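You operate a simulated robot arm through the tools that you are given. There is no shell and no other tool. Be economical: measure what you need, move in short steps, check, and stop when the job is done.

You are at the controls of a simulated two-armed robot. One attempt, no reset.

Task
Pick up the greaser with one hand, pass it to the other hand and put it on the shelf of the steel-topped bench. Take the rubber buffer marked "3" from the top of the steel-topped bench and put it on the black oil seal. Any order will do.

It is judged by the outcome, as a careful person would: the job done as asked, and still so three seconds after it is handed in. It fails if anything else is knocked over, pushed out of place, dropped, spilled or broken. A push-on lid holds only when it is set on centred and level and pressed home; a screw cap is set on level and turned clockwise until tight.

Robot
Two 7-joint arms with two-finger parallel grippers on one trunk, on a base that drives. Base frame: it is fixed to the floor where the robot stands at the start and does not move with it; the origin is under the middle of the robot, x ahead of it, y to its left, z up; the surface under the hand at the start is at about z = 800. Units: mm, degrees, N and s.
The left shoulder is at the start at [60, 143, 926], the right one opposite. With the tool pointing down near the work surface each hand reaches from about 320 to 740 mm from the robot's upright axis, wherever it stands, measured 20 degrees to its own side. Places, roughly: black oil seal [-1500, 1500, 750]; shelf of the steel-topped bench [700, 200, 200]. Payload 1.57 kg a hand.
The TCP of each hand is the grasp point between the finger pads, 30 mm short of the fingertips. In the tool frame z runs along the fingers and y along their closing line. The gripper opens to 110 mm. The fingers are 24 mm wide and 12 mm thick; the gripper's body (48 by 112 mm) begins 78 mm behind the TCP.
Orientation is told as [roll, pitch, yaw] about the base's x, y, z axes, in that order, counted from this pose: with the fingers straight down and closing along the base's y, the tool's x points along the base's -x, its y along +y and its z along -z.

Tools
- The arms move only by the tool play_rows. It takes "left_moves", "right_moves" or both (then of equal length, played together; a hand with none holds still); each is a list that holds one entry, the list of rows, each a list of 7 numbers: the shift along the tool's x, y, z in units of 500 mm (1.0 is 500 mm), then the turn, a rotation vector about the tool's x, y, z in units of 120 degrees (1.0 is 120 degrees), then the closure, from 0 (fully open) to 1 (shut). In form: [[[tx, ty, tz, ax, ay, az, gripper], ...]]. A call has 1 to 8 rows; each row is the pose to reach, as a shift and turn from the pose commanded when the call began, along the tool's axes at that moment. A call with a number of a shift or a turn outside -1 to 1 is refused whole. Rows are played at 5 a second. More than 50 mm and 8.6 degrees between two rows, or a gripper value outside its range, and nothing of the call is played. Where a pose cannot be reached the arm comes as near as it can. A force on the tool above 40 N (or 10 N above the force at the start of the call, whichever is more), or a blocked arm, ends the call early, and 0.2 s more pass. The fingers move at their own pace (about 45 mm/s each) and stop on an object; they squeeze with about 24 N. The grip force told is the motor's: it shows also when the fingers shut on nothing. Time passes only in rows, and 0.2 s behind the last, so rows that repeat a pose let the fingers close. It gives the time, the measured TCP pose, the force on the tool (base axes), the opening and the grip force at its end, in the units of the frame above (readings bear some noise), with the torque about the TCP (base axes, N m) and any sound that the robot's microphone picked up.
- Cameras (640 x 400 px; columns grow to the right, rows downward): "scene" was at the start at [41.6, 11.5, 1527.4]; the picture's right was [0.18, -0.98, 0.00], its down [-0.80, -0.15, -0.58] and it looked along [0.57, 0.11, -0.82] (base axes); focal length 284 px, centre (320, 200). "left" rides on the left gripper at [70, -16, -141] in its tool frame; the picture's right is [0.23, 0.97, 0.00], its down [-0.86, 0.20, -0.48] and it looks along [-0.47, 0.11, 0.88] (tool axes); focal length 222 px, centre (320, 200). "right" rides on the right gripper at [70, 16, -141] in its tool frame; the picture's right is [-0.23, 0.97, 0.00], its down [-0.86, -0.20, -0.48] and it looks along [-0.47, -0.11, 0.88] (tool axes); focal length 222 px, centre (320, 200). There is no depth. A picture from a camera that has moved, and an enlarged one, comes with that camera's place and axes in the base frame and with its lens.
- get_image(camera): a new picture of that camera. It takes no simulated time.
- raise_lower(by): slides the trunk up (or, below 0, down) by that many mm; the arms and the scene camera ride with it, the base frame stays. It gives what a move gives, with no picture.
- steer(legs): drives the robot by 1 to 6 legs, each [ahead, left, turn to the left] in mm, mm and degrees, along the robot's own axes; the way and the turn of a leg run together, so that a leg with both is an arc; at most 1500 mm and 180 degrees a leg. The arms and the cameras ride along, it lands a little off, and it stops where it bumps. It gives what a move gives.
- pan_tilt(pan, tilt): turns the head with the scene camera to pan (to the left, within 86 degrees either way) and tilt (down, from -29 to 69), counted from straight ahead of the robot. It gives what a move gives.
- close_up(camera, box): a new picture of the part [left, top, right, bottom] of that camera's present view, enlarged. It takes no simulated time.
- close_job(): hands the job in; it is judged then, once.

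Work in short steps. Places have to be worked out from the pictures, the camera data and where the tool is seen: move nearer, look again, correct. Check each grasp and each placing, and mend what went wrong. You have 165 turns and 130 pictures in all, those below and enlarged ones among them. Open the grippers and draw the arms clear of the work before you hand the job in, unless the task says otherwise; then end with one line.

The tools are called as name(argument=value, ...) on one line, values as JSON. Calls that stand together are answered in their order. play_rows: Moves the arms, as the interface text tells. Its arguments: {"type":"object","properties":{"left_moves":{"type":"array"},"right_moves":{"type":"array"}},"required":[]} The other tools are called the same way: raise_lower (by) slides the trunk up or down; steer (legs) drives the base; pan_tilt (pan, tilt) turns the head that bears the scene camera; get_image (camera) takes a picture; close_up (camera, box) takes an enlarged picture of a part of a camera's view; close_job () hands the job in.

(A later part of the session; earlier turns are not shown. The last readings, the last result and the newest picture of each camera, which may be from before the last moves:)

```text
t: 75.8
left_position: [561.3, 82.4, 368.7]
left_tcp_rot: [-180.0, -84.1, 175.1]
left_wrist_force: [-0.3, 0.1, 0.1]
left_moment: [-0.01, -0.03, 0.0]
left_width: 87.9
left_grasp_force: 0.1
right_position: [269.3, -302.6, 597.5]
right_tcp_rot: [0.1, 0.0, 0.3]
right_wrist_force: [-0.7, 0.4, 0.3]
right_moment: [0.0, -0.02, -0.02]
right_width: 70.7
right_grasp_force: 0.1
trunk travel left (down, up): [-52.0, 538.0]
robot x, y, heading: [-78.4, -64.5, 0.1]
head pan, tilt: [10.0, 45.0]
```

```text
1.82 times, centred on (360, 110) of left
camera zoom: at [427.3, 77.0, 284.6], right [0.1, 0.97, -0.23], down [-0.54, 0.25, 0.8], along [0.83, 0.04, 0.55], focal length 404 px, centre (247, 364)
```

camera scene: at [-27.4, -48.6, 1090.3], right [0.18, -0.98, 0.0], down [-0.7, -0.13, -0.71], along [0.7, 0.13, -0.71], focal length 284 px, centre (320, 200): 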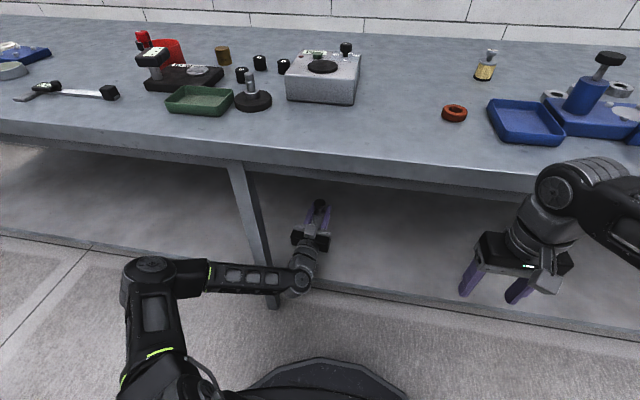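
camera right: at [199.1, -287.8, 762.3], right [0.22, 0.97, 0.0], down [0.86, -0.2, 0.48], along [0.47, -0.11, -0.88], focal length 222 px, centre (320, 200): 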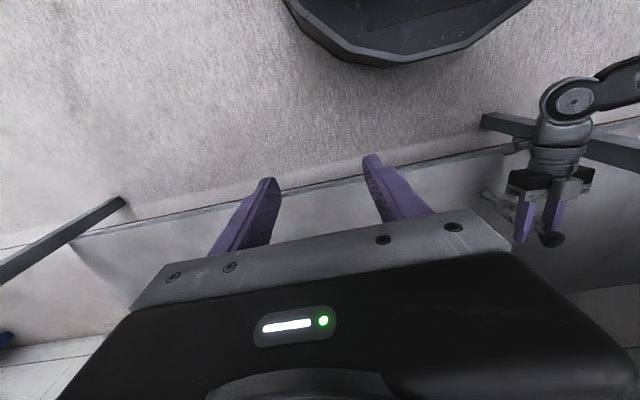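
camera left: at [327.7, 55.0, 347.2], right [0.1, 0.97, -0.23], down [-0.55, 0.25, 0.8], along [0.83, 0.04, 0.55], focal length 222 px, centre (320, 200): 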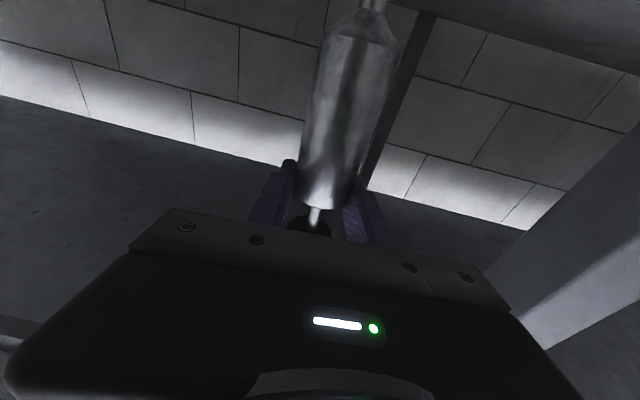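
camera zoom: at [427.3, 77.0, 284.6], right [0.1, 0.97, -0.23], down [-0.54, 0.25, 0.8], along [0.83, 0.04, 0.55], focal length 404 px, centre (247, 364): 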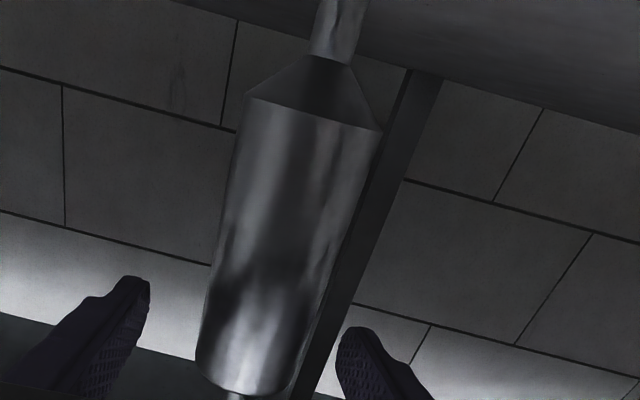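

It stands free and centred. Drive straight back.

steer(legs=[[-350, 0, 0]])

get_image(camera="scene")

close_up(camera="left", box=[200, 0, 520, 220])

```text
t: 78.1
left_position: [201.8, 84.0, 368.7]
left_tcp_rot: [-180.0, -84.1, 175.5]
left_wrist_force: [0.8, 0.0, 0.0]
left_moment: [0.0, 0.01, 0.0]
left_width: 88.0
left_grasp_force: 0.1
right_position: [-87.2, -303.7, 598.4]
right_tcp_rot: [0.0, 0.0, 0.7]
right_wrist_force: [-1.2, 0.3, -0.5]
right_moment: [0.0, 0.0, 0.01]
right_width: 70.5
right_grasp_force: 0.1
trunk travel left (down, up): [-52.0, 538.0]
robot x, y, heading: [-437.8, -64.8, 0.7]
head pan, tilt: [10.0, 45.0]
```

```text
59 pictures are left
camera scene: at [-385.9, -51.4, 1067.3], right [0.19, -0.98, 0.0], down [-0.69, -0.13, -0.71], along [0.69, 0.13, -0.71], focal length 284 px, centre (320, 200)
```

scene: 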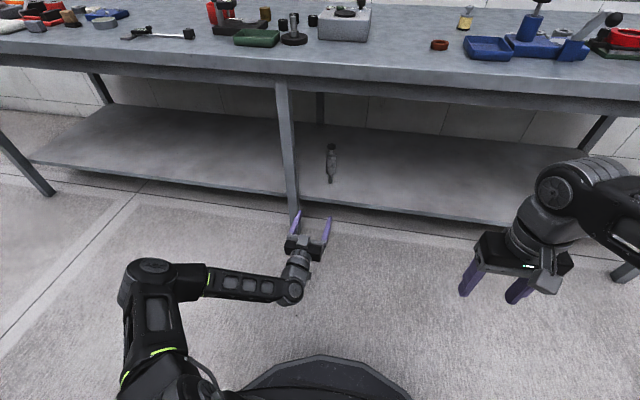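

```text
1.82 times, centred on (360, 110) of left
camera zoom: at [68.1, 77.3, 284.6], right [0.1, 0.97, -0.23], down [-0.55, 0.24, 0.8], along [0.83, 0.05, 0.55], focal length 404 px, centre (247, 364)
```

zoom: 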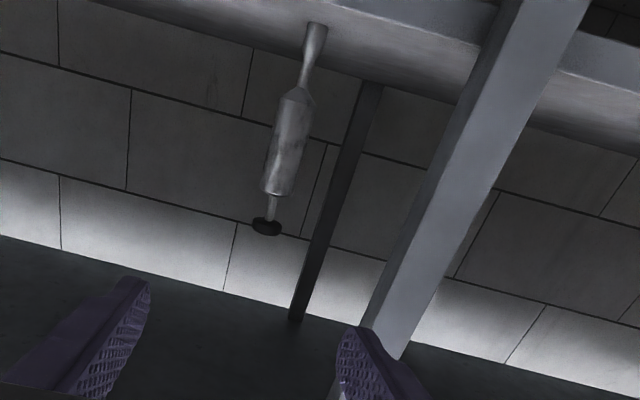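

The greaser stands on the shelf. Next the buffer: raise the trunk back to working height.

raise_lower(by=400)

raise_lower(by=73)

```text
t: 81.9
left_position: [202.0, 83.5, 768.5]
left_tcp_rot: [-180.0, -84.1, 175.5]
left_wrist_force: [0.1, 0.1, -0.2]
left_moment: [-0.01, 0.01, -0.01]
left_width: 87.7
left_grasp_force: 0.1
right_position: [-86.6, -304.6, 998.4]
right_tcp_rot: [0.0, 0.0, 0.7]
right_wrist_force: [-0.7, 1.1, 0.1]
right_moment: [0.01, 0.02, 0.02]
right_width: 70.5
right_grasp_force: 0.0
trunk travel left (down, up): [-452.0, 138.0]
robot x, y, heading: [-438.8, -66.3, 0.7]
head pan, tilt: [10.0, 45.0]
```

```text
t: 83.0
left_position: [201.5, 83.9, 840.6]
left_tcp_rot: [-180.0, -84.2, 175.6]
left_wrist_force: [0.6, -0.3, -0.6]
left_moment: [0.01, 0.02, -0.03]
left_width: 88.0
left_grasp_force: 0.0
right_position: [-87.3, -304.8, 1071.6]
right_tcp_rot: [0.0, 0.1, 0.7]
right_wrist_force: [-0.3, -0.5, 0.9]
right_moment: [0.01, 0.0, 0.01]
right_width: 70.4
right_grasp_force: 0.1
trunk travel left (down, up): [-525.0, 65.0]
robot x, y, heading: [-432.8, -66.9, 1.0]
head pan, tilt: [10.0, 45.0]
```

Pitch the left hand to about -55° and raise it.

play_rows(left_moves=[[[-0.0758, 0.0128, -0.0334, 0, 0.0683, 0, 0.42], [-0.1516, 0.0256, -0.0668, 0, 0.1367, 0, 0.42], [-0.2274, 0.0384, -0.1002, 0, 0.205, 0, 0.42], [-0.3032, 0.0512, -0.1336, 0, 0.2733, 0, 0.42], [-0.379, 0.064, -0.167, 0, 0.3417, 0, 0.42]]])

steer(legs=[[460, 90, -0.8]])

pan_tilt(pan=5, tilt=45)

get_image(camera="scene")

get_image(camera="left")

```text
t: 84.2
left_position: [100.7, 122.9, 1022.7]
left_tcp_rot: [0.0, -54.8, -4.5]
left_wrist_force: [-1.0, -0.7, 1.2]
left_moment: [0.05, 0.02, 0.04]
left_width: 63.7
left_grasp_force: 0.1
right_position: [-87.4, -307.1, 1070.6]
right_tcp_rot: [0.1, -0.1, 0.7]
right_wrist_force: [0.7, -0.3, -0.7]
right_moment: [0.04, -0.01, -0.03]
right_width: 70.4
right_grasp_force: 0.0
trunk travel left (down, up): [-525.0, 65.0]
robot x, y, heading: [-440.6, -60.6, 1.0]
head pan, tilt: [10.0, 45.0]
```

```text
t: 87.0
left_position: [572.2, 203.1, 1022.8]
left_tcp_rot: [0.0, -54.7, -5.6]
left_wrist_force: [0.2, -0.1, -0.7]
left_moment: [-0.01, -0.01, 0.0]
left_width: 63.7
left_grasp_force: 0.1
right_position: [372.2, -221.7, 1071.3]
right_tcp_rot: [0.0, -0.1, -0.5]
right_wrist_force: [0.1, 0.3, 0.1]
right_moment: [-0.01, 0.04, 0.0]
right_width: 70.5
right_grasp_force: 0.1
trunk travel left (down, up): [-525.0, 65.0]
robot x, y, heading: [28.0, 24.2, -0.7]
head pan, tilt: [10.0, 45.0]
```

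```text
t: 87.7
left_position: [571.0, 203.0, 1022.6]
left_tcp_rot: [-0.1, -54.8, -5.7]
left_wrist_force: [0.3, -0.4, 0.0]
left_moment: [0.03, 0.01, 0.05]
left_width: 63.5
left_grasp_force: 0.1
right_position: [371.9, -221.2, 1072.4]
right_tcp_rot: [0.0, -0.1, -0.5]
right_wrist_force: [-0.2, -0.2, 0.3]
right_moment: [0.01, 0.01, -0.03]
right_width: 70.4
right_grasp_force: 0.1
trunk travel left (down, up): [-525.0, 65.0]
robot x, y, heading: [26.1, 24.5, -0.6]
head pan, tilt: [5.0, 45.0]
```

```text
57 pictures are left
camera scene: at [79.5, 30.1, 1540.4], right [0.08, -1.0, 0.0], down [-0.7, -0.05, -0.71], along [0.7, 0.05, -0.71], focal length 284 px, centre (320, 200)
```

scene: 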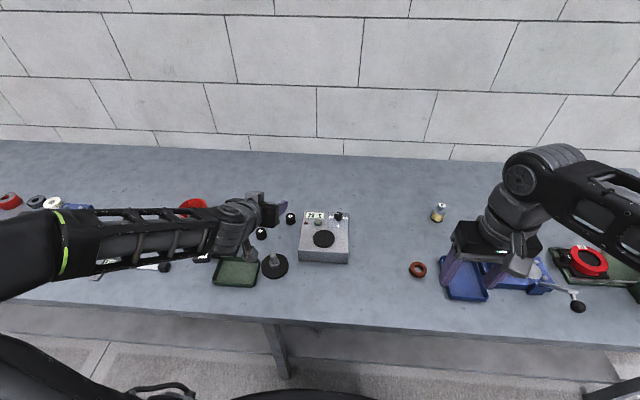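

```text
56 pictures are left
camera left: at [415.7, 201.4, 1046.5], right [-0.03, 0.98, -0.19], down [0.12, 0.19, 0.97], along [0.99, 0.01, -0.12], focal length 222 px, centre (320, 200)
```

left: 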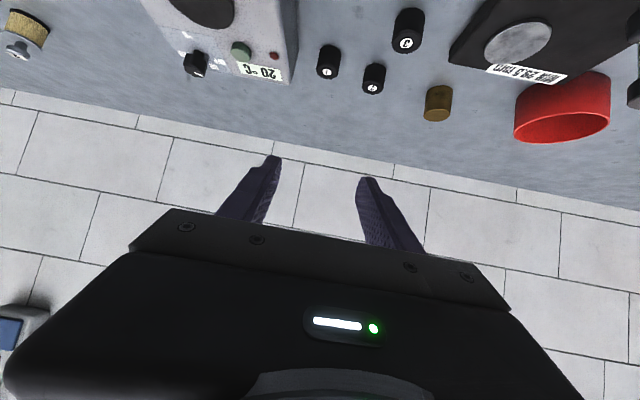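

Zoom on buffer 3 from both cameras to fix its place.

close_up(camera="left", box=[300, 0, 500, 125])

close_up(camera="scene", box=[200, 180, 310, 290])

```text
3.20 times, centred on (400, 62) of left
camera zoom: at [415.7, 201.4, 1046.5], right [-0.03, 0.98, -0.19], down [0.12, 0.19, 0.97], along [0.99, 0.01, -0.12], focal length 711 px, centre (64, 640)
```

zoom: 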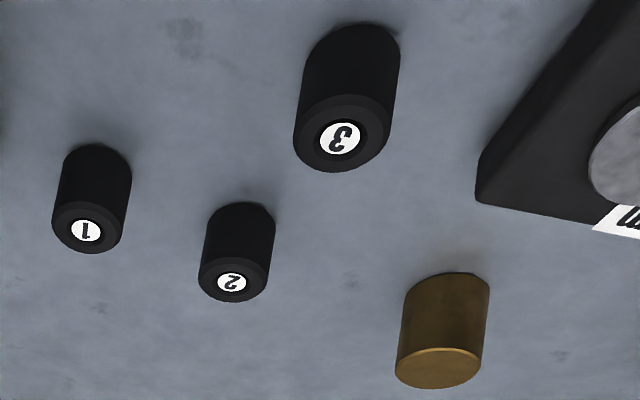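

```text
3.64 times, centred on (255, 235) of scene
camera zoom: at [79.5, 30.1, 1540.4], right [0.08, -1.0, 0.0], down [-0.7, -0.05, -0.71], along [0.7, 0.05, -0.71], focal length 1034 px, centre (556, 73)
```

zoom: 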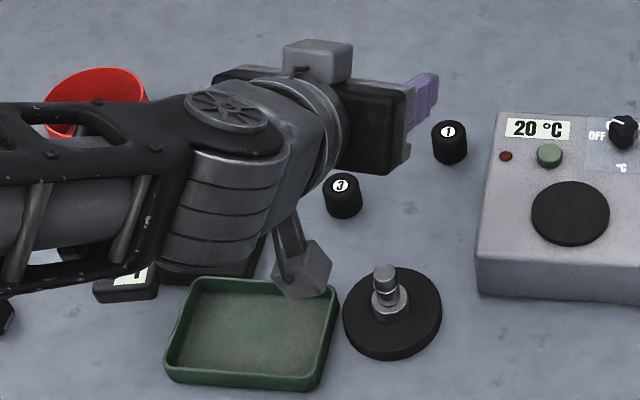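

Buffer 3: centre ≈ (635.5, 263.5), Ø33, top at z≈828. I move the left hand above it at -45° pitch.

play_rows(left_moves=[[[0.0335, 0.0443, 0.0595, 0, 0.0272, 0, 0.42], [0.067, 0.0887, 0.119, 0, 0.0545, 0, 0.42], [0.1006, 0.133, 0.1786, 0, 0.0817, 0, 0.42], [0.1006, 0.133, 0.1786, 0, 0.0817, 0, 0.42]]])

get_image(camera="left")

```text
t: 88.7
left_position: [622.9, 264.7, 929.9]
left_tcp_rot: [0.1, -45.1, -5.7]
left_wrist_force: [0.4, -0.1, -0.5]
left_moment: [0.01, 0.03, 0.02]
left_width: 63.7
left_grasp_force: 0.0
right_position: [371.3, -223.0, 1071.9]
right_tcp_rot: [0.1, 0.1, -0.5]
right_wrist_force: [0.0, -0.3, 0.3]
right_moment: [0.03, -0.01, 0.04]
right_width: 70.5
right_grasp_force: 0.2
trunk travel left (down, up): [-525.0, 65.0]
robot x, y, heading: [28.4, 25.4, -0.6]
head pan, tilt: [5.0, 45.0]
```

```text
53 pictures are left
camera left: at [472.8, 262.7, 980.6], right [-0.06, 0.99, -0.16], down [0.28, 0.17, 0.94], along [0.96, 0.01, -0.29], focal length 222 px, centre (320, 200)
```

left: 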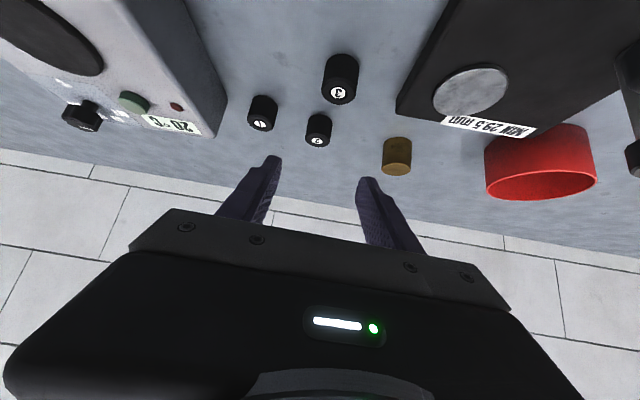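

Alignment confirmed (≈637, 265). Descend 80 mm and look.

play_rows(left_moves=[[[0.04, 0.001, 0.04, 0, 0, 0, 0.42], [0.08, 0.002, 0.08, 0, 0, 0, 0.42], [0.113, 0.002, 0.113, 0, 0, 0, 0.42], [0.113, 0.002, 0.113, 0, 0, 0, 0.42]]])

close_up(camera="left", box=[200, 40, 440, 210])

close_up(camera="scene", box=[180, 180, 310, 290])

```text
t: 89.7
left_position: [621.1, 267.5, 848.8]
left_tcp_rot: [0.0, -45.2, -5.7]
left_wrist_force: [0.2, -0.4, -0.3]
left_moment: [0.03, 0.02, 0.02]
left_width: 63.7
left_grasp_force: 0.0
right_position: [371.9, -222.0, 1071.4]
right_tcp_rot: [0.1, -0.1, -0.6]
right_wrist_force: [1.2, 0.0, 0.4]
right_moment: [-0.02, 0.0, 0.02]
right_width: 70.4
right_grasp_force: 0.0
trunk travel left (down, up): [-525.0, 65.0]
robot x, y, heading: [31.3, 26.0, -0.8]
head pan, tilt: [5.0, 45.0]
```

```text
2.35 times, centred on (320, 125) of left
camera zoom: at [472.7, 264.9, 899.8], right [-0.06, 0.98, -0.16], down [0.28, 0.17, 0.94], along [0.96, 0.01, -0.29], focal length 523 px, centre (320, 376)
```

zoom: 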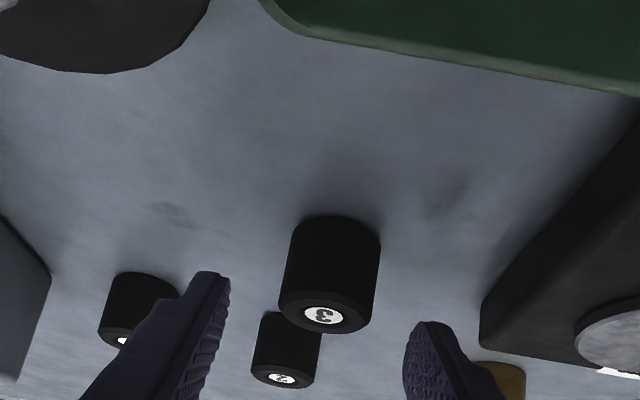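

```text
3.64 times, centred on (245, 235) of scene
camera zoom: at [79.5, 30.0, 1540.4], right [0.08, -1.0, 0.0], down [-0.7, -0.05, -0.71], along [0.7, 0.05, -0.71], focal length 1034 px, centre (593, 73)
```

zoom: 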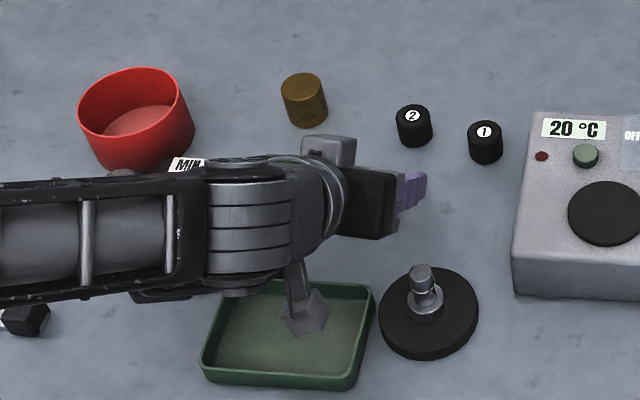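

Centred. Final 16 mm down, then close.

play_rows(left_moves=[[[0.01, 0, 0.013, 0, 0, 0, 0.42], [0.02, 0, 0.0254, 0, 0, 0, 0.42], [0.02, 0, 0.0254, 0, 0, 0, 0.42], [0.02, 0, 0.0254, 0, 0, 0, 0.6], [0.02, 0, 0.0254, 0, 0, 0, 0.75], [0.02, 0, 0.0254, 0, 0, 0, 1], [0.02, 0, 0.0254, 0, 0, 0, 1], [0.02, 0, 0.0254, 0, 0, 0, 1]]])

close_up(camera="left", box=[200, 40, 440, 210])

```text
t: 91.5
left_position: [624.4, 265.5, 833.3]
left_tcp_rot: [0.1, -45.0, -5.6]
left_wrist_force: [1.2, -0.2, 0.4]
left_moment: [0.04, -0.03, -0.02]
left_width: 29.6
left_grasp_force: 24.7
right_position: [372.0, -223.0, 1071.6]
right_tcp_rot: [0.0, 0.0, -0.6]
right_wrist_force: [0.7, -0.6, 0.6]
right_moment: [0.0, 0.04, 0.03]
right_width: 70.4
right_grasp_force: 0.0
trunk travel left (down, up): [-525.0, 65.0]
robot x, y, heading: [29.2, 33.0, -0.6]
head pan, tilt: [5.0, 45.0]
```

```text
2.35 times, centred on (320, 125) of left
camera zoom: at [473.8, 263.8, 883.5], right [-0.06, 0.98, -0.16], down [0.28, 0.17, 0.94], along [0.96, 0.01, -0.29], focal length 523 px, centre (320, 376)
```

zoom: 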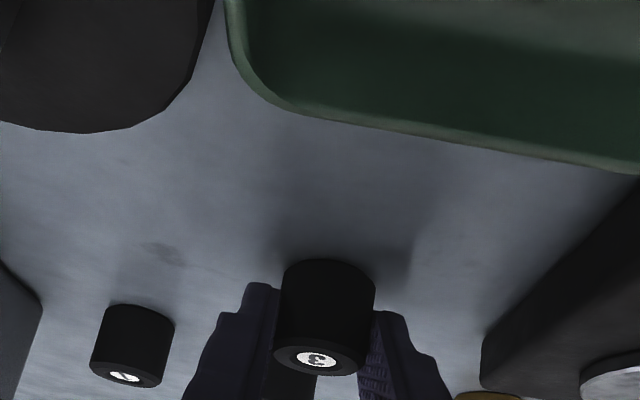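

Gripped (29.6 mm). Lift straight up 150 mm.

play_rows(left_moves=[[[-0.02, 0, -0.02, 0, 0, 0, 1], [-0.07, 0, -0.07, 0, 0, 0, 1], [-0.12, 0, -0.12, 0, 0, 0, 1], [-0.17, 0, -0.17, 0, 0, 0, 1], [-0.212, 0, -0.212, 0, 0, 0, 1], [-0.212, 0, -0.212, 0, 0, 0, 1]]])

close_up(camera="left", box=[200, 40, 440, 210])

```text
t: 92.9
left_position: [623.1, 263.5, 983.0]
left_tcp_rot: [0.0, -45.1, -5.7]
left_wrist_force: [-0.3, 0.6, 0.1]
left_moment: [-0.03, 0.02, 0.02]
left_width: 30.1
left_grasp_force: 23.9
right_position: [372.3, -222.8, 1071.5]
right_tcp_rot: [0.0, 0.1, -0.6]
right_wrist_force: [0.7, 0.2, -0.6]
right_moment: [-0.02, 0.02, 0.01]
right_width: 70.4
right_grasp_force: 0.0
trunk travel left (down, up): [-525.0, 65.0]
robot x, y, heading: [29.6, 20.6, -0.8]
head pan, tilt: [5.0, 45.0]
```

```text
2.35 times, centred on (320, 125) of left
camera zoom: at [474.5, 262.3, 1034.1], right [-0.06, 0.98, -0.16], down [0.28, 0.17, 0.94], along [0.96, 0.01, -0.29], focal length 523 px, centre (320, 376)
```

zoom: 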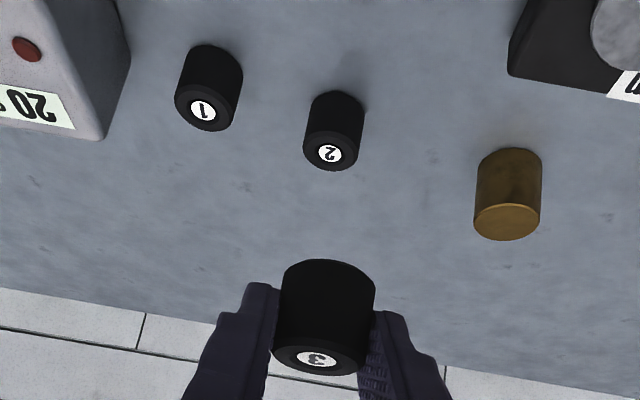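

Held upright. Now drive: back off, turn left, and travel along +y toward the rack's seal end.

steer(legs=[[-560, 0, 0.7], [0, 0, 90], [1500, 0, 0], [220, 0, 0], [0, 0, 90]])

pan_tilt(pan=10, tilt=35)

get_image(camera="scene")

```text
t: 112.2
left_position: [-1188.8, 1489.2, 983.3]
left_tcp_rot: [0.0, -45.0, 176.8]
left_wrist_force: [0.2, -0.2, -0.3]
left_moment: [-0.03, -0.01, 0.0]
left_width: 29.4
left_grasp_force: 23.4
right_position: [-959.2, 1985.7, 1071.8]
right_tcp_rot: [0.0, -0.1, -178.2]
right_wrist_force: [0.0, 0.3, 0.4]
right_moment: [0.03, -0.01, -0.01]
right_width: 70.6
right_grasp_force: 0.1
trunk travel left (down, up): [-525.0, 65.0]
robot x, y, heading: [-605.2, 1751.5, -178.2]
head pan, tilt: [5.0, 45.0]
```

```text
t: 112.9
left_position: [-1189.9, 1488.9, 982.5]
left_tcp_rot: [0.0, -44.9, 176.7]
left_wrist_force: [-0.9, 0.6, -0.1]
left_moment: [0.0, -0.02, -0.01]
left_width: 29.2
left_grasp_force: 23.7
right_position: [-959.6, 1987.3, 1071.8]
right_tcp_rot: [0.0, -0.1, -178.1]
right_wrist_force: [0.4, 0.1, -0.3]
right_moment: [0.0, 0.02, 0.02]
right_width: 70.2
right_grasp_force: 0.0
trunk travel left (down, up): [-525.0, 65.0]
robot x, y, heading: [-602.1, 1752.8, -178.1]
head pan, tilt: [10.0, 35.0]
```

```text
48 pictures are left
camera scene: at [-660.5, 1734.2, 1555.1], right [-0.21, 0.98, 0.0], down [0.56, 0.12, -0.82], along [-0.8, -0.17, -0.57], focal length 284 px, centre (320, 200)
```

scene: 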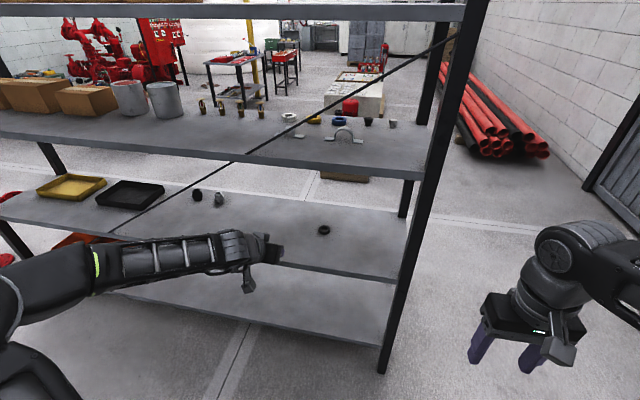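

The seal is visible on the middle shelf right of the brace. I take the left camera view for a second bearing.

get_image(camera="left")

close_up(camera="scene", box=[230, 180, 430, 300])

```text
47 pictures are left
camera left: at [-1038.4, 1496.6, 1033.8], right [0.11, -0.98, -0.16], down [-0.28, -0.18, 0.94], along [-0.96, -0.06, -0.29], focal length 222 px, centre (320, 200)
```

left: 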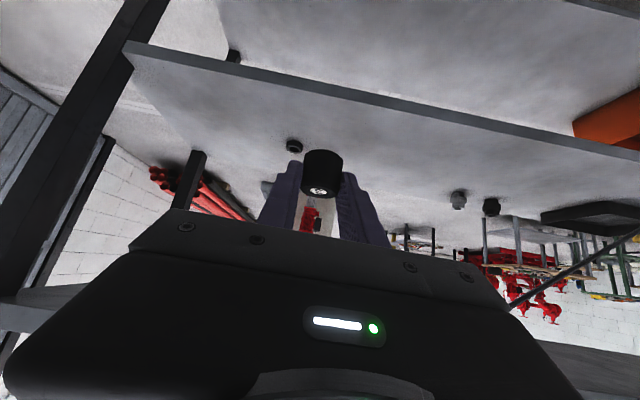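

```text
3.20 times, centred on (330, 240) of scene
camera zoom: at [-660.5, 1734.2, 1555.1], right [-0.21, 0.98, 0.0], down [0.56, 0.12, -0.82], along [-0.8, -0.17, -0.57], focal length 910 px, centre (288, 72)
```

zoom: 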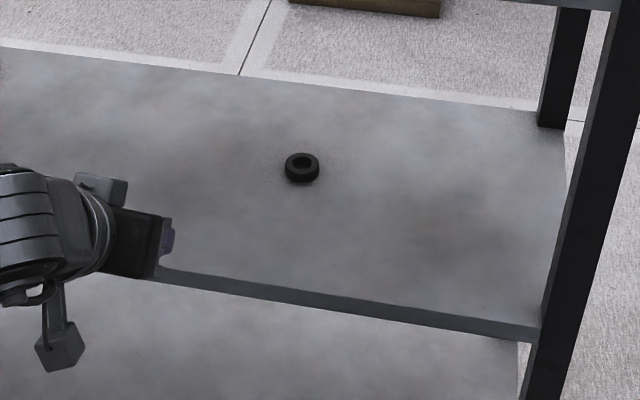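

Seal estimated at (-1607,1558), shelf top z≈712, rack front x≈-1390. I lower the trunk 180 and strafe right to line up while still outside.

raise_lower(by=-180)

steer(legs=[[120, -58, -1.9]])

pan_tilt(pan=10, tilt=35)

get_image(camera="scene")

get_image(camera="left")

```text
t: 114.9
left_position: [-1190.0, 1489.4, 803.2]
left_tcp_rot: [0.0, -45.2, 176.8]
left_wrist_force: [0.3, -0.6, -0.6]
left_moment: [0.04, 0.04, 0.03]
left_width: 29.4
left_grasp_force: 24.2
right_position: [-958.3, 1985.3, 891.7]
right_tcp_rot: [0.1, -0.1, -178.0]
right_wrist_force: [0.0, 0.3, -0.5]
right_moment: [0.0, 0.01, 0.03]
right_width: 70.3
right_grasp_force: 0.0
trunk travel left (down, up): [-345.0, 245.0]
robot x, y, heading: [-607.2, 1754.9, -178.0]
head pan, tilt: [10.0, 35.0]
```

```text
t: 116.2
left_position: [-1317.3, 1565.8, 802.5]
left_tcp_rot: [0.0, -45.0, 174.9]
left_wrist_force: [0.3, 0.1, -0.8]
left_moment: [-0.01, 0.03, -0.03]
left_width: 29.3
left_grasp_force: 24.0
right_position: [-1070.8, 2053.0, 891.0]
right_tcp_rot: [-0.1, -0.1, -180.0]
right_wrist_force: [-0.7, 0.5, -0.6]
right_moment: [0.0, -0.02, 0.0]
right_width: 70.6
right_grasp_force: 0.0
trunk travel left (down, up): [-345.0, 245.0]
robot x, y, heading: [-720.0, 1811.2, -180.1]
head pan, tilt: [10.0, 35.0]
```

```text
t: 116.8
left_position: [-1316.4, 1564.3, 804.9]
left_tcp_rot: [0.0, -45.0, 174.9]
left_wrist_force: [-0.4, -0.1, 0.1]
left_moment: [-0.05, -0.01, 0.02]
left_width: 29.3
left_grasp_force: 24.3
right_position: [-1069.5, 2052.9, 892.9]
right_tcp_rot: [-0.1, 0.0, 180.0]
right_wrist_force: [0.3, 0.6, 0.4]
right_moment: [0.01, 0.05, 0.0]
right_width: 70.7
right_grasp_force: 0.1
trunk travel left (down, up): [-345.0, 245.0]
robot x, y, heading: [-724.8, 1808.2, -179.9]
head pan, tilt: [10.0, 35.0]
```

```text
45 pictures are left
camera scene: at [-780.1, 1792.2, 1375.2], right [-0.17, 0.98, 0.0], down [0.56, 0.1, -0.82], along [-0.81, -0.14, -0.57], focal length 284 px, centre (320, 200)
```

scene: 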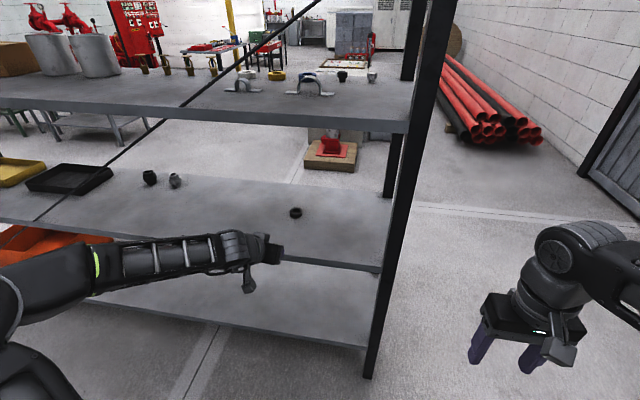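

```text
44 pictures are left
camera left: at [-1165.7, 1567.3, 853.8], right [0.07, -0.98, -0.16], down [-0.28, -0.18, 0.94], along [-0.96, -0.02, -0.29], focal length 222 px, centre (320, 200)
```

left: 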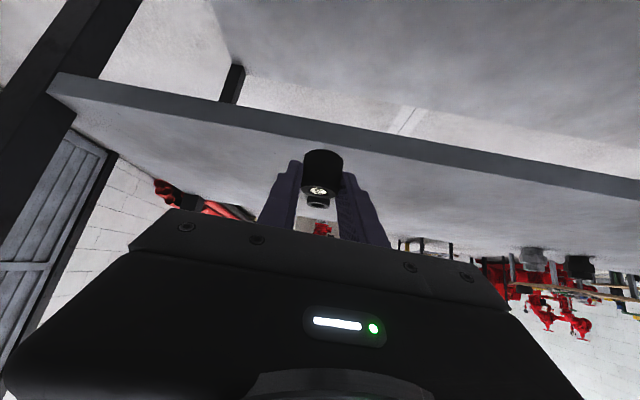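

Zoom both views for an accurate seal fix.

close_up(camera="left", box=[280, 140, 360, 220])

close_up(camera="scene", box=[240, 180, 340, 260])

```text
5.00 times, centred on (320, 180) of left
camera zoom: at [-1165.7, 1567.3, 853.8], right [0.07, -0.98, -0.16], down [-0.28, -0.18, 0.94], along [-0.96, -0.02, -0.29], focal length 1111 px, centre (320, 300)
```

zoom: 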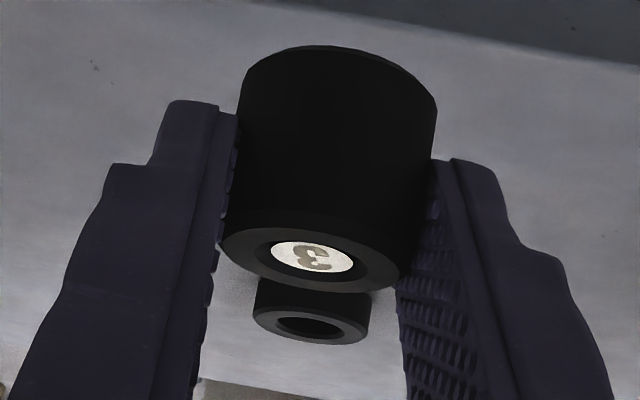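

```text
5.00 times, centred on (290, 220) of scene
camera zoom: at [-780.1, 1792.2, 1375.2], right [-0.17, 0.98, 0.0], down [0.56, 0.1, -0.82], along [-0.81, -0.14, -0.57], focal length 1422 px, centre (470, 100)
```

zoom: 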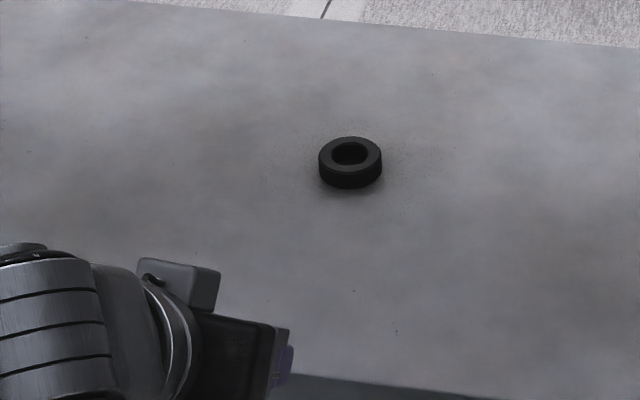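

Seal top centre ≈ (-1597,1557,734), Ø46. Drive in 235 mm with 9 mm to the left; buffer bottom clears the seal by ~36 mm.

steer(legs=[[235, 8, 0]])

get_image(camera="left")

get_image(camera="scene")

```text
t: 118.5
left_position: [-1551.2, 1557.4, 802.8]
left_tcp_rot: [0.1, -45.0, 174.8]
left_wrist_force: [-0.1, 0.5, -0.9]
left_moment: [-0.01, -0.01, -0.02]
left_width: 29.2
left_grasp_force: 24.0
right_position: [-1303.2, 2046.8, 891.2]
right_tcp_rot: [0.0, 0.0, 180.0]
right_wrist_force: [0.2, -1.0, 0.4]
right_moment: [0.01, -0.01, -0.01]
right_width: 70.4
right_grasp_force: 0.1
trunk travel left (down, up): [-345.0, 245.0]
robot x, y, heading: [-960.1, 1796.4, 179.7]
head pan, tilt: [10.0, 35.0]
```

```text
41 pictures are left
camera left: at [-1399.6, 1560.0, 853.6], right [0.07, -0.98, -0.16], down [-0.28, -0.17, 0.94], along [-0.96, -0.02, -0.29], focal length 222 px, centre (320, 200)
```

left: 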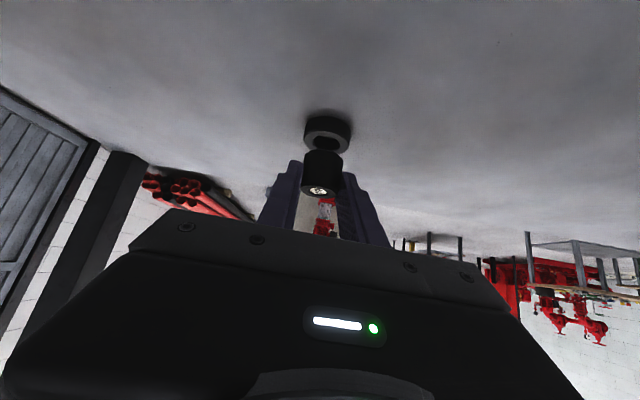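

```text
40 pictures are left
camera scene: at [-1013.9, 1784.4, 1375.1], right [-0.17, 0.98, 0.0], down [0.57, 0.1, -0.82], along [-0.81, -0.14, -0.57], focal length 284 px, centre (320, 200)
```

scene: 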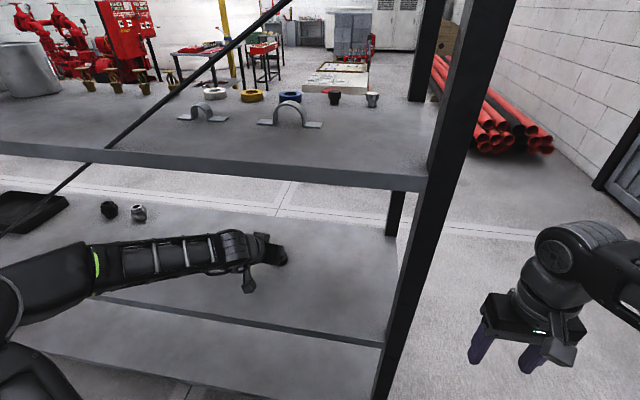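

close_up(camera="left", box=[270, 90, 390, 210])

```text
3.33 times, centred on (330, 150) of left
camera zoom: at [-1399.6, 1560.0, 853.6], right [0.07, -0.98, -0.16], down [-0.28, -0.17, 0.94], along [-0.96, -0.02, -0.29], focal length 740 px, centre (287, 367)
```

zoom: 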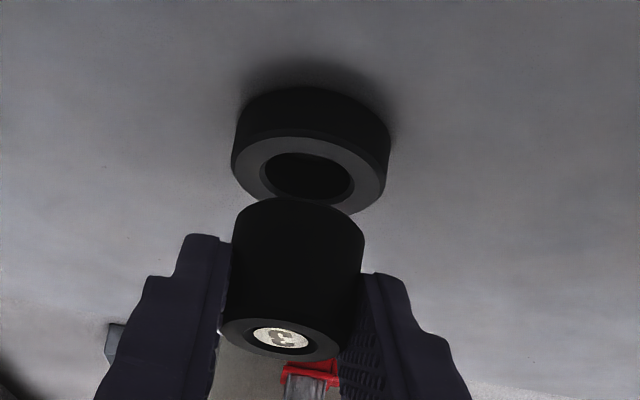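

In tool terms the seal is 31.7 mm further ahead and 2.7 mm in +tool-y. I shift the hand level by that and re-check.

play_rows(left_moves=[[[-0.0224, 0.0027, 0.0224, 0, 0, 0, 1], [-0.0448, 0.0054, 0.0448, 0, 0, 0, 1], [-0.0448, 0.0054, 0.0448, 0, 0, 0, 1]]])

close_up(camera="left", box=[270, 90, 390, 210])

```text
t: 119.3
left_position: [-1582.7, 1559.3, 802.1]
left_tcp_rot: [0.0, -45.0, 175.0]
left_wrist_force: [-0.9, 0.2, 0.2]
left_moment: [-0.01, -0.01, -0.04]
left_width: 29.3
left_grasp_force: 23.9
right_position: [-1303.8, 2046.0, 891.7]
right_tcp_rot: [0.0, 0.0, 179.9]
right_wrist_force: [-0.1, -0.2, 0.2]
right_moment: [-0.01, 0.02, 0.0]
right_width: 70.4
right_grasp_force: 0.0
trunk travel left (down, up): [-345.0, 245.0]
robot x, y, heading: [-954.4, 1801.6, 179.7]
head pan, tilt: [10.0, 35.0]
```

```text
3.33 times, centred on (330, 150) of left
camera zoom: at [-1431.8, 1561.2, 853.9], right [0.07, -0.98, -0.16], down [-0.28, -0.17, 0.94], along [-0.96, -0.02, -0.29], focal length 740 px, centre (287, 367)
```

zoom: 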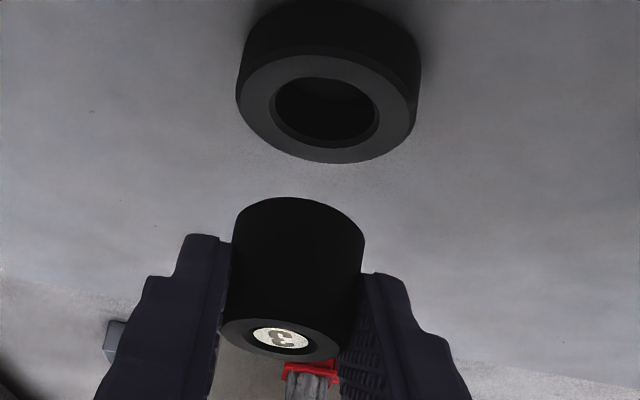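

Offsets now only ~1 mm. Apply and descend 29 mm, then look.

play_rows(left_moves=[[[0.0154, 0.002, 0.0126, 0, 0, 0, 1], [0.0294, 0.002, 0.0266, 0, 0, 0, 1], [0.0424, 0.002, 0.0396, 0, 0, 0, 1], [0.0424, 0.002, 0.0396, 0, 0, 0, 1]]])

close_up(camera="left", box=[260, 100, 380, 220])

```text
t: 120.3
left_position: [-1580.8, 1556.5, 774.7]
left_tcp_rot: [0.0, -45.0, 174.8]
left_wrist_force: [0.2, 0.3, 0.3]
left_moment: [-0.04, 0.02, 0.03]
left_width: 28.9
left_grasp_force: 24.1
right_position: [-1303.2, 2045.8, 891.6]
right_tcp_rot: [0.0, -0.1, 179.9]
right_wrist_force: [-0.2, 0.7, -0.2]
right_moment: [-0.03, 0.0, -0.02]
right_width: 70.4
right_grasp_force: 0.1
trunk travel left (down, up): [-345.0, 245.0]
robot x, y, heading: [-954.3, 1800.4, 180.0]
head pan, tilt: [10.0, 35.0]
```

```text
3.33 times, centred on (320, 160) of left
camera zoom: at [-1429.5, 1559.1, 825.4], right [0.07, -0.98, -0.16], down [-0.28, -0.17, 0.94], along [-0.96, -0.02, -0.29], focal length 740 px, centre (320, 333)
```

zoom: 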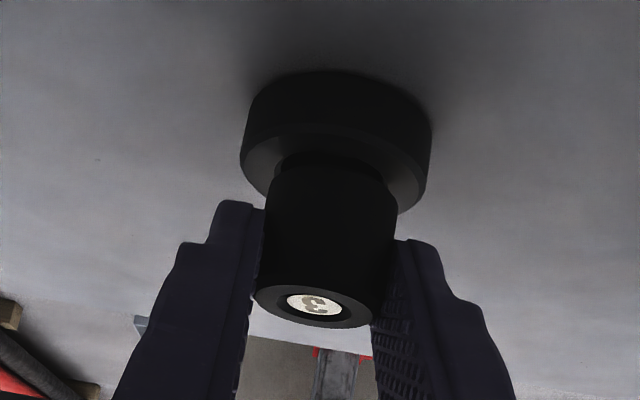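

Laterally centred. I descend the last millimetres in small steps until contact.

play_rows(left_moves=[[[0.0042, 0, 0.0042, 0, 0, 0, 1], [0.0071, 0, 0.0071, 0, 0, 0, 1], [0.0085, 0, 0.0085, 0, 0, 0, 1], [0.0099, 0, 0.0099, 0, 0, 0, 1]]])

close_up(camera="left", box=[260, 100, 380, 220])

```text
t: 121.3
left_position: [-1580.1, 1557.4, 769.8]
left_tcp_rot: [0.0, -45.4, 174.8]
left_wrist_force: [0.1, 0.2, 10.7]
left_moment: [0.19, 0.15, -0.05]
left_width: 29.3
left_grasp_force: 23.9
right_position: [-1301.7, 2047.6, 892.8]
right_tcp_rot: [-0.1, 0.0, 179.9]
right_wrist_force: [0.1, 0.0, -0.5]
right_moment: [0.0, -0.02, 0.01]
right_width: 70.3
right_grasp_force: 0.1
trunk travel left (down, up): [-345.0, 245.0]
robot x, y, heading: [-959.9, 1805.7, 179.8]
head pan, tilt: [10.0, 35.0]
```

```text
3.33 times, centred on (320, 160) of left
camera zoom: at [-1430.1, 1559.0, 820.1], right [0.07, -0.98, -0.16], down [-0.28, -0.17, 0.94], along [-0.96, -0.02, -0.29], focal length 740 px, centre (320, 333)
```

zoom: 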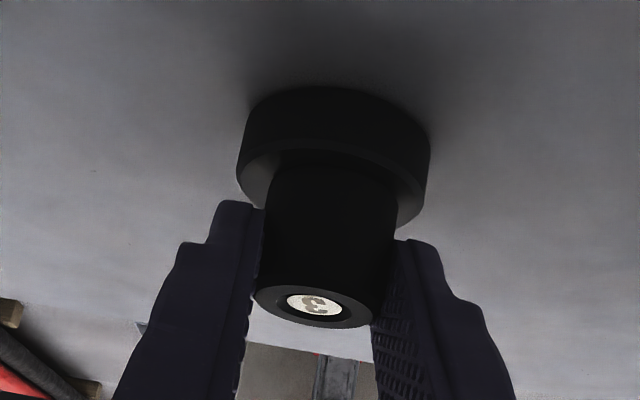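

Contact (≈10 N). A tighter view to check fore-aft centring before release.

close_up(camera="left", box=[295, 120, 350, 175])

```text
7.27 times, centred on (322, 148) of left
camera zoom: at [-1430.1, 1559.0, 820.1], right [0.07, -0.98, -0.16], down [-0.28, -0.17, 0.94], along [-0.96, -0.02, -0.29], focal length 1615 px, centre (302, 582)
```

zoom: 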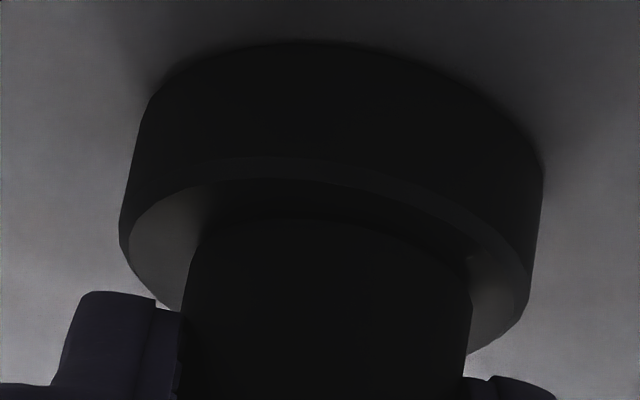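

Fore-aft, the buffer seems ~3.5 mm too far in; I lift 5 mm, shift back 3.5 mm and set down again.

play_rows(left_moves=[[[-0.0085, 0, -0.0085, 0, 0, 0, 1], [-0.0085, 0, -0.0085, 0, 0, 0, 1], [-0.0035, 0, -0.0135, 0, 0, 0, 1], [-0.0035, 0, -0.0135, 0, 0, 0, 1], [0.0005, 0, -0.0095, 0, 0, 0, 1], [0.003, 0, -0.007, 0, 0, 0, 1], [0.0044, 0, -0.0056, 0, 0, 0, 1]]])

close_up(camera="left", box=[295, 120, 350, 175])

```text
t: 122.9
left_position: [-1576.5, 1556.0, 770.5]
left_tcp_rot: [0.1, -45.4, 174.7]
left_wrist_force: [0.6, -4.4, 12.4]
left_moment: [-0.02, 0.16, 0.11]
left_width: 29.4
left_grasp_force: 24.2
right_position: [-1303.8, 2045.9, 892.3]
right_tcp_rot: [0.0, -0.1, 179.9]
right_wrist_force: [-0.2, 0.0, 0.1]
right_moment: [-0.01, -0.01, -0.01]
right_width: 70.1
right_grasp_force: 0.1
trunk travel left (down, up): [-345.0, 245.0]
robot x, y, heading: [-957.6, 1801.6, 179.9]
head pan, tilt: [10.0, 35.0]
```

```text
7.27 times, centred on (322, 148) of left
camera zoom: at [-1426.9, 1558.7, 820.0], right [0.07, -0.98, -0.16], down [-0.28, -0.17, 0.94], along [-0.96, -0.02, -0.29], focal length 1615 px, centre (302, 582)
```

zoom: 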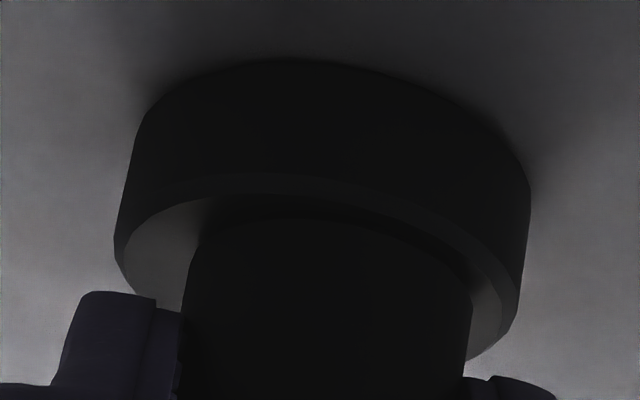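

Centred within ~2 mm now. Relieve 1.5 mm, then open the fingers gently.

play_rows(left_moves=[[[-0.0022, 0, -0.0022, 0, 0, 0, 1], [-0.0022, 0, -0.0022, 0, 0, 0, 0.6], [-0.0022, 0, -0.0022, 0, 0, 0, 0.5], [-0.0022, 0, -0.0022, 0, 0, 0, 0.45], [-0.0022, 0, -0.0022, 0, 0, 0, 0.45]]])

close_up(camera="left", box=[260, 100, 380, 220])

```text
t: 124.1
left_position: [-1578.1, 1556.7, 769.1]
left_tcp_rot: [0.0, -45.0, 174.9]
left_wrist_force: [0.0, -0.3, -0.4]
left_moment: [0.0, 0.02, 0.02]
left_width: 60.4
left_grasp_force: 0.2
right_position: [-1302.9, 2045.9, 891.8]
right_tcp_rot: [0.0, 0.1, 179.9]
right_wrist_force: [0.4, 0.7, 0.1]
right_moment: [-0.02, -0.01, 0.02]
right_width: 70.4
right_grasp_force: 0.1
trunk travel left (down, up): [-345.0, 245.0]
robot x, y, heading: [-953.7, 1799.7, 180.0]
head pan, tilt: [10.0, 35.0]
```

```text
3.33 times, centred on (320, 160) of left
camera zoom: at [-1426.5, 1558.9, 819.5], right [0.07, -0.98, -0.16], down [-0.28, -0.17, 0.94], along [-0.96, -0.02, -0.29], focal length 740 px, centre (320, 333)
```

zoom: 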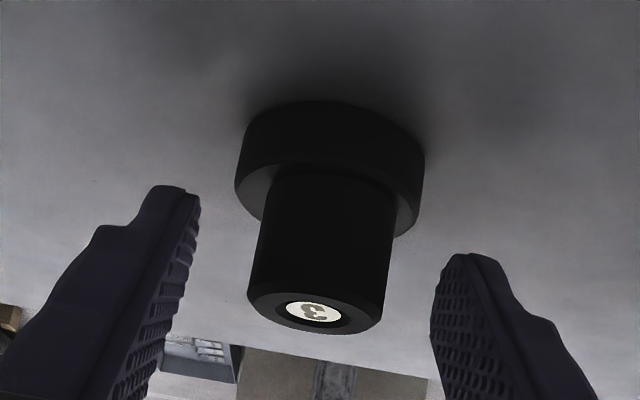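

The buffer sits level on the seal. Withdraw up-and-back: lift 60 mm, then drive back out.

play_rows(left_moves=[[[-0.025, 0, -0.025, 0, 0, 0, 0.45], [-0.06, 0, -0.06, 0, 0, 0, 0.45], [-0.1, 0, -0.1, 0, 0, 0, 0.45]]])

steer(legs=[[-350, 0, 0]])

get_image(camera="scene")

close_up(camera="left", box=[260, 120, 400, 220])

```text
t: 124.9
left_position: [-1578.4, 1557.7, 840.3]
left_tcp_rot: [0.1, -45.0, 174.7]
left_wrist_force: [0.4, -0.7, 0.3]
left_moment: [0.01, -0.01, -0.02]
left_width: 60.4
left_grasp_force: 0.1
right_position: [-1302.3, 2045.0, 891.6]
right_tcp_rot: [0.0, 0.0, 179.8]
right_wrist_force: [0.2, 0.8, 0.3]
right_moment: [-0.03, 0.01, -0.02]
right_width: 70.4
right_grasp_force: 0.1
trunk travel left (down, up): [-345.0, 245.0]
robot x, y, heading: [-955.0, 1797.9, 179.8]
head pan, tilt: [10.0, 35.0]
```

```text
t: 127.2
left_position: [-1223.0, 1555.9, 840.5]
left_tcp_rot: [0.1, -45.2, 175.0]
left_wrist_force: [-0.9, -0.1, 0.4]
left_moment: [-0.01, 0.0, 0.01]
left_width: 60.4
left_grasp_force: 0.0
right_position: [-950.5, 2045.9, 891.5]
right_tcp_rot: [0.0, 0.0, -179.8]
right_wrist_force: [-0.2, 0.5, 0.3]
right_moment: [0.0, -0.01, 0.0]
right_width: 70.3
right_grasp_force: 0.0
trunk travel left (down, up): [-345.0, 245.0]
robot x, y, heading: [-604.9, 1801.1, -179.9]
head pan, tilt: [10.0, 35.0]
```

```text
32 pictures are left
camera scene: at [-658.7, 1784.4, 1375.2], right [-0.17, 0.98, 0.0], down [0.56, 0.1, -0.82], along [-0.81, -0.14, -0.57], focal length 284 px, centre (320, 200)
```

scene: 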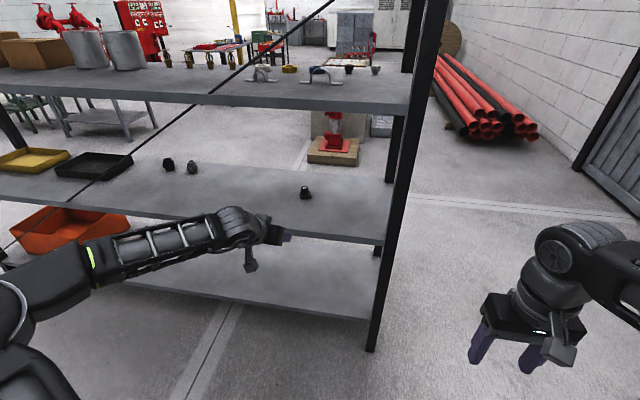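

```text
4.00 times, centred on (330, 170) of left
camera zoom: at [-1071.6, 1558.3, 890.0], right [0.07, -0.98, -0.16], down [-0.28, -0.18, 0.94], along [-0.96, -0.03, -0.29], focal length 888 px, centre (280, 320)
```

zoom: 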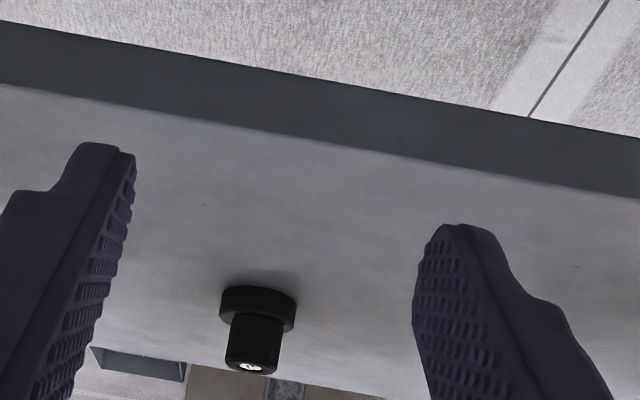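

The buffer stands on the seal. A final close check of it, then turn to glance at the greaser.

close_up(camera="scene", box=[265, 160, 345, 220])

steer(legs=[[0, 0, 110]])

pan_tilt(pan=20, tilt=20)

get_image(camera="scene")

```text
6.67 times, centred on (305, 190) of scene
camera zoom: at [-658.7, 1784.4, 1375.2], right [-0.17, 0.98, 0.0], down [0.56, 0.1, -0.82], along [-0.81, -0.14, -0.57], focal length 1896 px, centre (420, 267)
```

zoom: 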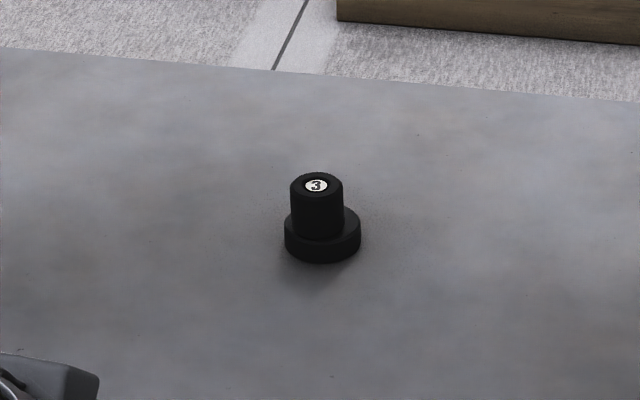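

```text
t: 132.1
left_position: [-180.9, 1283.6, 838.1]
left_tcp_rot: [-0.1, -45.0, -77.5]
left_wrist_force: [0.7, -1.0, 0.0]
left_moment: [-0.01, 0.03, -0.02]
left_width: 60.6
left_grasp_force: 0.1
right_position: [-730.7, 1396.8, 891.5]
right_tcp_rot: [-0.1, 0.0, -72.4]
right_wrist_force: [0.6, 0.4, -0.6]
right_moment: [0.01, -0.01, -0.02]
right_width: 70.4
right_grasp_force: 0.0
trunk travel left (down, up): [-345.0, 245.0]
robot x, y, heading: [-602.6, 1795.8, -72.1]
head pan, tilt: [10.0, 35.0]
```

```text
t: 132.9
left_position: [-181.8, 1284.4, 840.8]
left_tcp_rot: [0.0, -45.1, -77.6]
left_wrist_force: [0.4, -0.9, 0.3]
left_moment: [0.0, -0.02, 0.01]
left_width: 60.1
left_grasp_force: 0.0
right_position: [-730.5, 1397.8, 892.0]
right_tcp_rot: [0.0, -0.1, -72.5]
right_wrist_force: [0.4, 0.7, 0.3]
right_moment: [-0.01, -0.04, 0.01]
right_width: 70.3
right_grasp_force: 0.0
trunk travel left (down, up): [-345.0, 245.0]
robot x, y, heading: [-605.4, 1798.5, -72.4]
head pan, tilt: [20.0, 20.0]
```

```text
29 pictures are left
camera scene: at [-554.5, 1754.4, 1398.9], right [-0.79, -0.61, 0.0], down [-0.21, 0.27, -0.94], along [0.57, -0.74, -0.34], focal length 284 px, centre (320, 200)
```

scene: 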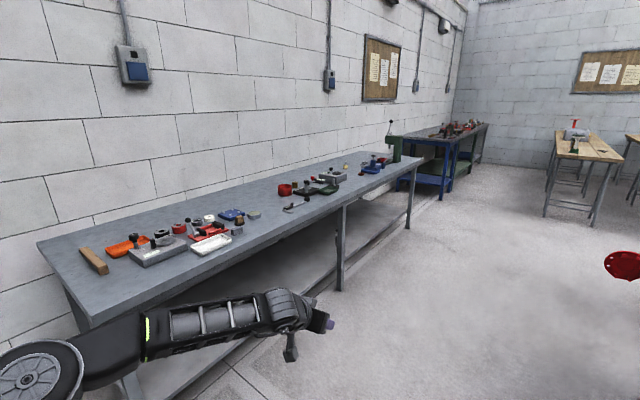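

Zoom near the middle leg for the greaser.

close_up(camera="scene", box=[310, 190, 420, 280])

```text
4.44 times, centred on (365, 235) of scene
camera zoom: at [-554.5, 1754.4, 1398.9], right [-0.79, -0.61, 0.0], down [-0.21, 0.27, -0.94], along [0.57, -0.74, -0.34], focal length 1264 px, centre (120, 44)
```

zoom: 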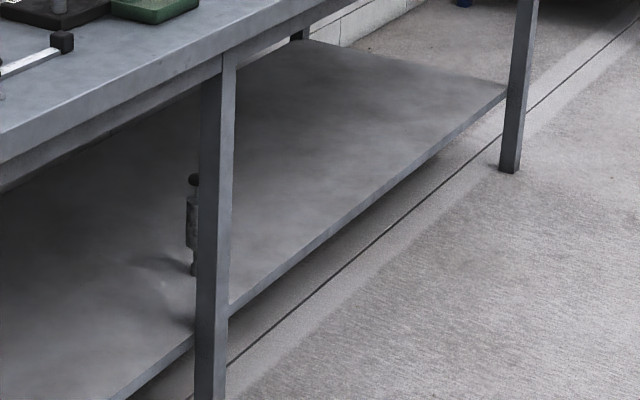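

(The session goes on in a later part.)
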